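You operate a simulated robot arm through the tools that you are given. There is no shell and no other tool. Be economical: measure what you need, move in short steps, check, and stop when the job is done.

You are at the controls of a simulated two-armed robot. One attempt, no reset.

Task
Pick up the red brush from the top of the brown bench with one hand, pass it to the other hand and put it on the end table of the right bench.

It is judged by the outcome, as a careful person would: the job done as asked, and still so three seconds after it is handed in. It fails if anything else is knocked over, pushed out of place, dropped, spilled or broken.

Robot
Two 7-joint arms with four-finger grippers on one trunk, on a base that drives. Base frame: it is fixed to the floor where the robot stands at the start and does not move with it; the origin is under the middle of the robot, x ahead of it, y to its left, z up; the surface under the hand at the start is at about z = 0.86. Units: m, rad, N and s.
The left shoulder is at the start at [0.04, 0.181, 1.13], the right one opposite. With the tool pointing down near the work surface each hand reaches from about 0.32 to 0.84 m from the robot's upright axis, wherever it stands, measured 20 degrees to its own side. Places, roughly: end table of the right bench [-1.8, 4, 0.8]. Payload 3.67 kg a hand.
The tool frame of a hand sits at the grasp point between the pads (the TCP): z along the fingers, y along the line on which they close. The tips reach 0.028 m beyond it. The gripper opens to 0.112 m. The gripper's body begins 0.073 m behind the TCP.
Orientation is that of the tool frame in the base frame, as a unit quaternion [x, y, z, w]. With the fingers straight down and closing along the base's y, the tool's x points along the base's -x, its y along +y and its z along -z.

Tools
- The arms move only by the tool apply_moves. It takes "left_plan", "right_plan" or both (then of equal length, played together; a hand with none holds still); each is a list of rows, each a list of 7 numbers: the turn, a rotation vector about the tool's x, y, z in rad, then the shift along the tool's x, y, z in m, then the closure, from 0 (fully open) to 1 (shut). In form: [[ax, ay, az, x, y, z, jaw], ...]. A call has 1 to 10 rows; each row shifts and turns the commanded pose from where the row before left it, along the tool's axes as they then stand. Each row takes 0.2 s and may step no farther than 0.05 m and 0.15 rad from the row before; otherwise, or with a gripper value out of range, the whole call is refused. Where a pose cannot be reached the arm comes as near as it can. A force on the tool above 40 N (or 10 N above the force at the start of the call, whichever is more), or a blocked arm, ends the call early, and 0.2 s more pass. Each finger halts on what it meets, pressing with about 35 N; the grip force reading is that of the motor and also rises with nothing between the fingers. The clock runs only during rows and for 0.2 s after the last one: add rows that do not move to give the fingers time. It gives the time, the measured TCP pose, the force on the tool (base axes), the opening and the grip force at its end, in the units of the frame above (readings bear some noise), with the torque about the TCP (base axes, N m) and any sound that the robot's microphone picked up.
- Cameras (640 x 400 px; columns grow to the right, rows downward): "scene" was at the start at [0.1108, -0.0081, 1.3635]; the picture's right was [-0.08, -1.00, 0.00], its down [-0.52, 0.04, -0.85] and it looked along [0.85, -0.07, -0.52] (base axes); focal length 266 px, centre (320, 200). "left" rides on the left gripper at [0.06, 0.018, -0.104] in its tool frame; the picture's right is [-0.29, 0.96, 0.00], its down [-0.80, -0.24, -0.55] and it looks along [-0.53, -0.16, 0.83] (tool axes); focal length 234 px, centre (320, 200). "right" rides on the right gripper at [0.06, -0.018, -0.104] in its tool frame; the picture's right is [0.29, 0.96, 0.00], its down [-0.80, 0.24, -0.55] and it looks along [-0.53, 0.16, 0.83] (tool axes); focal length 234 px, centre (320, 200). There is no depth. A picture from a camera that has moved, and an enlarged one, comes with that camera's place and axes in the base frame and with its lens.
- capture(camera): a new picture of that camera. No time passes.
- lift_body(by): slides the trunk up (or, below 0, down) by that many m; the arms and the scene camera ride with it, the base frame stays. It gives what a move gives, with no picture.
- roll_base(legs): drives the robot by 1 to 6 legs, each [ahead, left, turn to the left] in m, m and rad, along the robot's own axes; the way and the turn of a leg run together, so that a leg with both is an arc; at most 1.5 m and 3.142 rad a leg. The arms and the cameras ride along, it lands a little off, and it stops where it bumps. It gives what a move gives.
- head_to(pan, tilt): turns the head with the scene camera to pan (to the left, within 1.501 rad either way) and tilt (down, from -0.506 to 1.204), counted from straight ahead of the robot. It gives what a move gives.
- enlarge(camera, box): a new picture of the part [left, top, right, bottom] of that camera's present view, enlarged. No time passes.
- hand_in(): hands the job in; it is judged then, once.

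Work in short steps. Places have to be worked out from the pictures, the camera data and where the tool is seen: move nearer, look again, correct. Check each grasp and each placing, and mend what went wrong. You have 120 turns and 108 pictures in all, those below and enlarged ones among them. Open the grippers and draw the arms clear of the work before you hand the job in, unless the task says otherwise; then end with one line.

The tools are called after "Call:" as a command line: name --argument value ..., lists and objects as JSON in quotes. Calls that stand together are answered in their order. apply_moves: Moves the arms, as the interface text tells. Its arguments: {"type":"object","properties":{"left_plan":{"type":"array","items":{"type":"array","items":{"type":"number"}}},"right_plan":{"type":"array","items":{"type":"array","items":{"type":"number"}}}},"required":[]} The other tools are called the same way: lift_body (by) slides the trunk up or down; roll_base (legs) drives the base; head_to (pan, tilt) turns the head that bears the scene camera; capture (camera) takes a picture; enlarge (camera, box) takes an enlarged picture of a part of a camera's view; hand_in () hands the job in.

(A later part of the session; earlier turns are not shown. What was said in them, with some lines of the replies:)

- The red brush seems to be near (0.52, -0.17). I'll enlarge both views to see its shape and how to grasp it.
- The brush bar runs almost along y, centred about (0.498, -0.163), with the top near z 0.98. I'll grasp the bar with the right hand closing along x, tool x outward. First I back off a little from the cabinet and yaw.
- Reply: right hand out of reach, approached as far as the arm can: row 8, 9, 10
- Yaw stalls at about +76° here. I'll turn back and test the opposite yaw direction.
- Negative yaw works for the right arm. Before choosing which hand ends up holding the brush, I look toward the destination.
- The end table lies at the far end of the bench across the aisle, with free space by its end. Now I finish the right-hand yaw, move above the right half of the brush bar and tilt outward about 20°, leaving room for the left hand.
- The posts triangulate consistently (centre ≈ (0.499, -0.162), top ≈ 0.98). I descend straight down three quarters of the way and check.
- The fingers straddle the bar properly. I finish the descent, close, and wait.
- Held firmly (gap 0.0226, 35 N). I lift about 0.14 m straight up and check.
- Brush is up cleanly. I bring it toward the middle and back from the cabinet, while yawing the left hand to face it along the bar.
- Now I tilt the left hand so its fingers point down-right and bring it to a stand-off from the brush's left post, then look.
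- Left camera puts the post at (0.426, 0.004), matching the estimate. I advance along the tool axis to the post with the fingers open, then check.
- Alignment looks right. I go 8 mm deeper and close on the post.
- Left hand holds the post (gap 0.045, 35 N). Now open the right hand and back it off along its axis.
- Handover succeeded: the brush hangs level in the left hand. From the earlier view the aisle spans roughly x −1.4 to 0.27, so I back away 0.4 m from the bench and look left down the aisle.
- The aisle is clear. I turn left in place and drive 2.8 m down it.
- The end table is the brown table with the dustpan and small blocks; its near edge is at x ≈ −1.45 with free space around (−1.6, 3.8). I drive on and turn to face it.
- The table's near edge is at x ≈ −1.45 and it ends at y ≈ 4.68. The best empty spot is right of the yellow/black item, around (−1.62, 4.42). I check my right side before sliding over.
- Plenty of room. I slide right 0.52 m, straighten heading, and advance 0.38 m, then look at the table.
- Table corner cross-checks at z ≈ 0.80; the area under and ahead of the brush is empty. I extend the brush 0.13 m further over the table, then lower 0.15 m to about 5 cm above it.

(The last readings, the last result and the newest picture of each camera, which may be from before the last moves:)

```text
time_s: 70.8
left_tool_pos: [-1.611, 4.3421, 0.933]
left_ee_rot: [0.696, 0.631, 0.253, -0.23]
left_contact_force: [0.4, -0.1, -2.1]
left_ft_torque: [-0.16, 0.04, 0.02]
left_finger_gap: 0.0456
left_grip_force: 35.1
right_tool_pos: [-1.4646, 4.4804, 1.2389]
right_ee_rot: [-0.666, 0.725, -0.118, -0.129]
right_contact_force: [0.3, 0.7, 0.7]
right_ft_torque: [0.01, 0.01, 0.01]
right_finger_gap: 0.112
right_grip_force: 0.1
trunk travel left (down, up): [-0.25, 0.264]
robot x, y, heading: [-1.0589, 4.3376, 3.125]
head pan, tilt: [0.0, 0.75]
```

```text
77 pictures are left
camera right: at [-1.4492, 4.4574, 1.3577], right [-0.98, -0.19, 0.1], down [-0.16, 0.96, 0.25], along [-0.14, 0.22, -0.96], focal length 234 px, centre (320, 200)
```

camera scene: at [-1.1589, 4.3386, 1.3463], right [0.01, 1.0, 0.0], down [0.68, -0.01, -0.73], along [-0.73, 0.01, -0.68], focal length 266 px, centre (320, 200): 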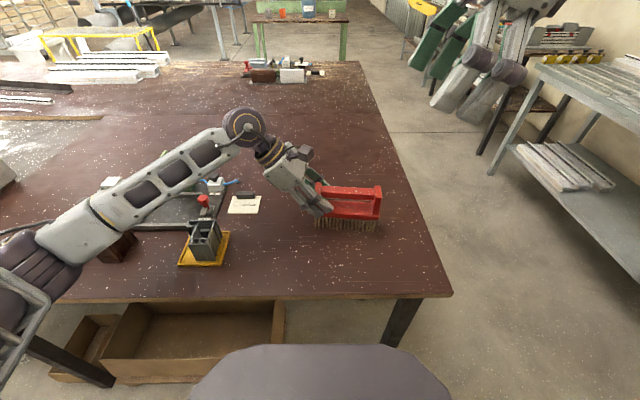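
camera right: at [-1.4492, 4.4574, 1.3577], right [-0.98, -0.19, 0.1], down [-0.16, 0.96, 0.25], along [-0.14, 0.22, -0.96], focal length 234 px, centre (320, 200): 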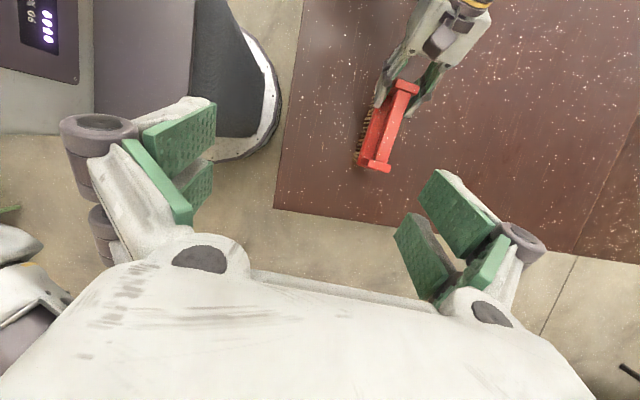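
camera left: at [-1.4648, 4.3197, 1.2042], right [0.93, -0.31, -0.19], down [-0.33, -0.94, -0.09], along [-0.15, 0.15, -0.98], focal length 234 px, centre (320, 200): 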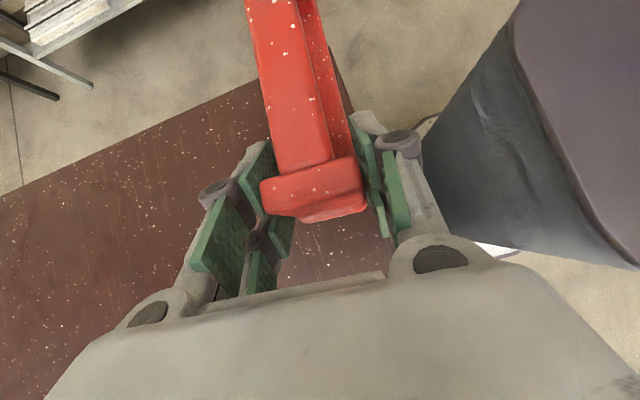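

Before the last few centimetres, I check the clearance between the forearm and the items underneath it.

Call:
head_to --pan 0.9 --tilt 0.7

Call:
capture --camera "scene"

```text
time_s: 72.0
left_tool_pos: [-1.6099, 4.3432, 0.9333]
left_ee_rot: [0.696, 0.631, 0.255, -0.23]
left_contact_force: [-0.1, -1.3, -2.4]
left_ft_torque: [-0.15, 0.0, 0.0]
left_finger_gap: 0.0455
left_grip_force: 34.9
right_tool_pos: [-1.4657, 4.4797, 1.2401]
right_ee_rot: [-0.666, 0.725, -0.117, -0.129]
right_contact_force: [0.4, -1.0, -0.1]
right_ft_torque: [0.03, -0.01, 0.02]
right_finger_gap: 0.1121
right_grip_force: 0.1
trunk travel left (down, up): [-0.25, 0.264]
robot x, y, heading: [-1.0557, 4.3377, 3.125]
head pan, tilt: [0.901, 0.7]
```

```text
76 pictures are left
camera scene: at [-1.1301, 4.2715, 1.3505], right [-0.77, 0.63, 0.0], down [0.41, 0.5, -0.76], along [-0.48, -0.59, -0.64], focal length 266 px, centre (320, 200)
```

scene: 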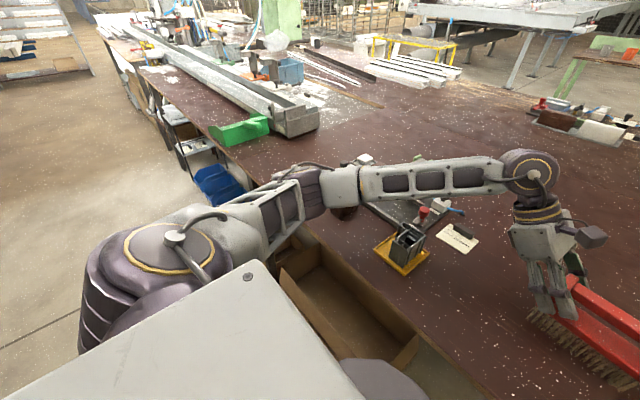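

The elbow and forearm stay clear (elbow is off to the table's edge, around z ≈ 1.0, blocks farther). I continue down gently.

Call:
apply_moves --left_plan '[[0, 0, 0, -0.0084, 0, 0.0099, 1], [0, 0, 0, -0.0084, 0, 0.0099, 1], [0, 0, 0, -0.0032, 0, 0.0038, 1], [0, 0, 0, -0.0032, 0, 0.0038, 1], [0, 0, 0, 0, 0, 0, 1]]'

Call:
head_to --pan 0.0 --tilt 0.75

Call:
enlarge --camera "scene" --box '[270, 140, 430, 240]'

```text
time_s: 72.8
left_tool_pos: [-1.6116, 4.3443, 0.9145]
left_ee_rot: [0.696, 0.628, 0.255, -0.238]
left_contact_force: [4.7, -3.0, 13.1]
left_ft_torque: [-0.51, -0.07, 0.06]
left_finger_gap: 0.0459
left_grip_force: 35.5
right_tool_pos: [-1.4648, 4.4796, 1.2386]
right_ee_rot: [-0.667, 0.725, -0.119, -0.127]
right_contact_force: [-0.6, 0.5, -0.6]
right_ft_torque: [-0.01, -0.05, 0.02]
right_finger_gap: 0.1119
right_grip_force: 0.1
trunk travel left (down, up): [-0.25, 0.264]
robot x, y, heading: [-1.0558, 4.3355, 3.126]
head pan, tilt: [0.901, 0.7]
stopped in row 3 (left hand): the force on the tool passed its limit at 45 N (the readings are from after the stop); the commanded pose is now the measured one
```

```text
time_s: 74.0
left_tool_pos: [-1.6116, 4.345, 0.915]
left_ee_rot: [0.696, 0.629, 0.254, -0.237]
left_contact_force: [-5.6, 2.6, 23.1]
left_ft_torque: [-0.22, 0.49, -0.05]
left_finger_gap: 0.0461
left_grip_force: 34.9
right_tool_pos: [-1.4651, 4.48, 1.2397]
right_ee_rot: [-0.667, 0.724, -0.118, -0.13]
right_contact_force: [-1.1, -1.0, -0.6]
right_ft_torque: [0.0, 0.0, -0.02]
right_finger_gap: 0.112
right_grip_force: 0.0
trunk travel left (down, up): [-0.25, 0.264]
robot x, y, heading: [-1.0546, 4.3371, 3.129]
head pan, tilt: [0.0, 0.75]
```

```text
4.00 times, centred on (350, 190) of scene
camera zoom: at [-1.1575, 4.3386, 1.3464], right [0.01, 1.0, 0.0], down [0.68, -0.01, -0.73], along [-0.73, 0.01, -0.68], focal length 1065 px, centre (200, 240)
```

zoom: 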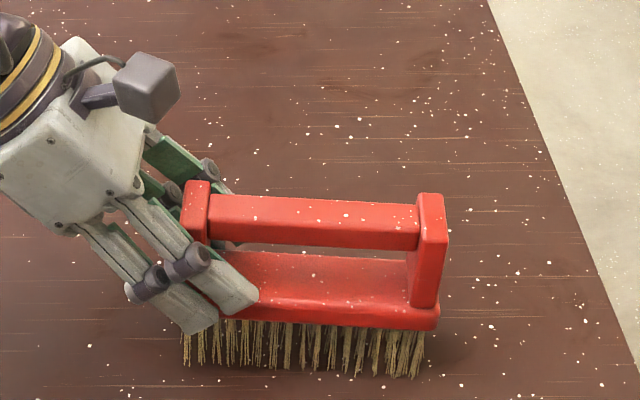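

Contact at TCP z 0.915 with an upward force on the brush. I verify that the bristles really touch the table.

Call:
enlarge --camera "scene" --box '[305, 190, 395, 250]'

Call:
enlarge --camera "right" --box '[310, 60, 470, 190]'

Call:
capture --camera "scene"

```text
6.67 times, centred on (350, 220) of scene
camera zoom: at [-1.1575, 4.3386, 1.3464], right [0.01, 1.0, 0.0], down [0.68, -0.01, -0.73], along [-0.73, 0.01, -0.68], focal length 1775 px, centre (120, 67)
```

zoom: 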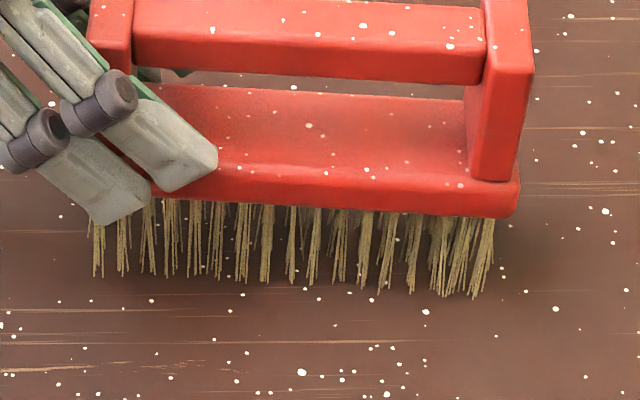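

```text
3.08 times, centred on (390, 125) of right
camera zoom: at [-1.4479, 4.4574, 1.3582], right [-0.98, -0.19, 0.1], down [-0.16, 0.96, 0.25], along [-0.14, 0.22, -0.96], focal length 720 px, centre (105, 431)
```

zoom: 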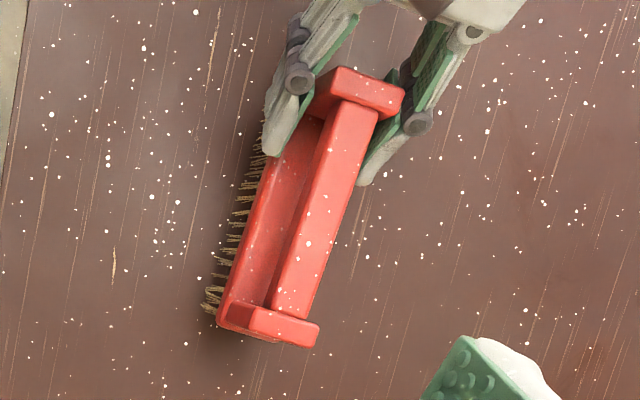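

```text
72 pictures are left
camera scene: at [-1.1575, 4.3386, 1.3464], right [0.01, 1.0, 0.0], down [0.68, -0.01, -0.73], along [-0.73, 0.01, -0.68], focal length 266 px, centre (320, 200)
```

scene: 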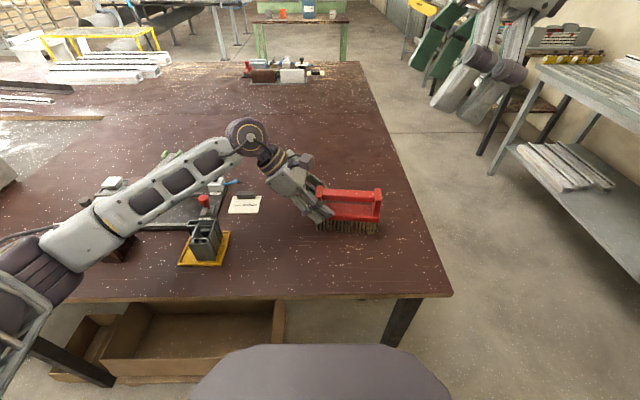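

The only thing the tool can touch there is the table through the brush; the brush is level with its contact shadow right beneath. I relax the load by 1 mm, open the hand gradually and check.

Call:
apply_moves --left_plan '[[0, 0, 0, 0.0007, 0, -0.0008, 1], [0, 0, 0, 0, 0, 0, 1], [0, 0, 0, 0, 0, 0, 0.7], [0, 0, 0, 0, 0, 0, 0.5], [0, 0, 0, 0, 0, 0, 0.2], [0, 0, 0, 0, 0, 0, 0], [0, 0, 0, 0, 0, 0, 0]]'

Call:
enlarge --camera "scene" --box '[270, 140, 430, 240]'

Call:
capture --camera "left"

```text
time_s: 75.6
left_tool_pos: [-1.6116, 4.3451, 0.9136]
left_ee_rot: [0.696, 0.629, 0.255, -0.234]
left_contact_force: [-0.1, -0.6, -0.1]
left_ft_torque: [0.02, 0.0, -0.01]
left_finger_gap: 0.1117
left_grip_force: 0.1
right_tool_pos: [-1.4657, 4.4788, 1.2399]
right_ee_rot: [-0.667, 0.725, -0.118, -0.129]
right_contact_force: [0.5, 0.1, -0.2]
right_ft_torque: [-0.01, 0.03, 0.0]
right_finger_gap: 0.1124
right_grip_force: 0.0
trunk travel left (down, up): [-0.25, 0.264]
robot x, y, heading: [-1.052, 4.3366, 3.126]
head pan, tilt: [0.0, 0.75]
```

```text
4.00 times, centred on (350, 190) of scene
camera zoom: at [-1.1586, 4.3384, 1.3462], right [0.01, 1.0, 0.0], down [0.68, -0.01, -0.73], along [-0.73, 0.01, -0.68], focal length 1065 px, centre (200, 240)
```

zoom: 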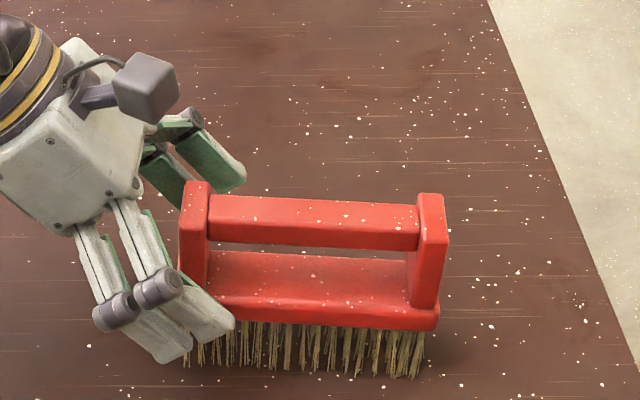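

```text
70 pictures are left
camera left: at [-1.5941, 4.32, 1.0329], right [0.93, -0.31, -0.19], down [-0.33, -0.94, -0.1], along [-0.15, 0.15, -0.98], focal length 234 px, centre (320, 200)
```

left: 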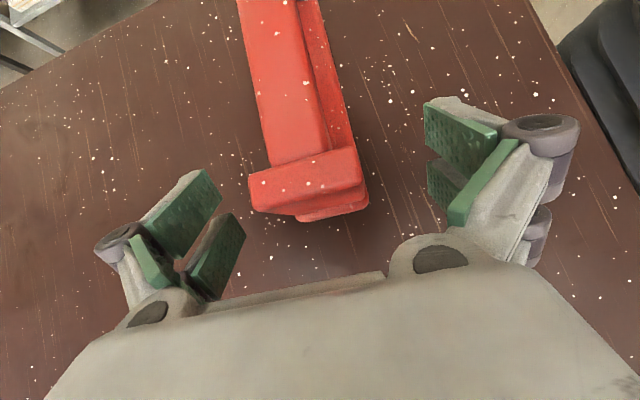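

The brush stayed exactly in place when released and stands on the table. I withdraw the left hand along its axis, up and away.

Call:
apply_moves --left_plan '[[0, 0, 0, 0, 0, -0.025, 0], [0, 0, 0, 0, 0, -0.035, 0], [0, 0, 0, 0, 0, -0.035, 0], [0, 0, 0, 0.02, 0, -0.035, 0], [0, 0, 0, 0.02, 0, -0.03, 0], [0, 0, 0, 0.02, 0, -0.03, 0]]'

Call:
capture --camera "scene"

Call:
enlarge --camera "scene" --box '[270, 140, 430, 240]'

```text
time_s: 77.0
left_tool_pos: [-1.617, 4.2673, 1.0984]
left_ee_rot: [0.696, 0.629, 0.254, -0.236]
left_contact_force: [0.5, -0.5, 0.8]
left_ft_torque: [0.0, 0.03, 0.01]
left_finger_gap: 0.112
left_grip_force: 0.1
right_tool_pos: [-1.4651, 4.4789, 1.2405]
right_ee_rot: [-0.666, 0.725, -0.118, -0.129]
right_contact_force: [0.3, 0.0, 0.1]
right_ft_torque: [-0.01, -0.02, 0.03]
right_finger_gap: 0.1121
right_grip_force: 0.1
trunk travel left (down, up): [-0.25, 0.264]
robot x, y, heading: [-1.0567, 4.3363, 3.129]
head pan, tilt: [0.0, 0.75]
```

```text
69 pictures are left
camera scene: at [-1.1583, 4.3385, 1.3463], right [0.01, 1.0, 0.0], down [0.68, -0.01, -0.73], along [-0.73, 0.01, -0.68], focal length 266 px, centre (320, 200)
```

scene: 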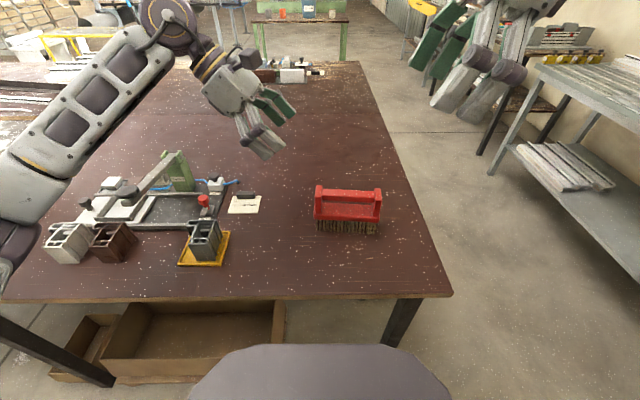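

```text
4.00 times, centred on (350, 190) of scene
camera zoom: at [-1.1583, 4.3385, 1.3463], right [0.01, 1.0, 0.0], down [0.68, -0.01, -0.73], along [-0.73, 0.01, -0.68], focal length 1065 px, centre (200, 240)
```

zoom: 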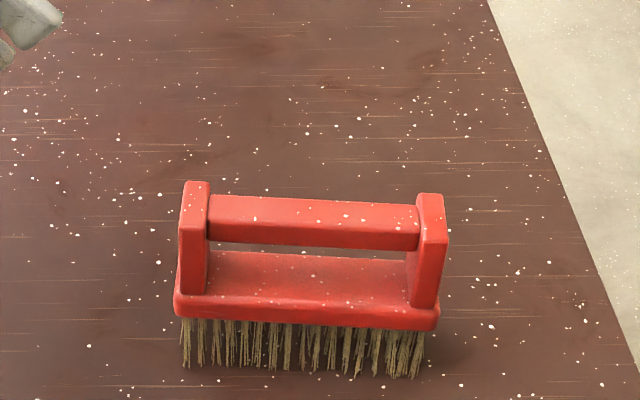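

The brush stands upright and free on the end table, both grippers are open and clear, and nothing else has moved. Handing in.

Call:
hand_in

```text
The job is handed in.
```

The red brush was picked up with the right hand, passed to the left, and now stands upright on the end table of the right bench; nothing else was disturbed.
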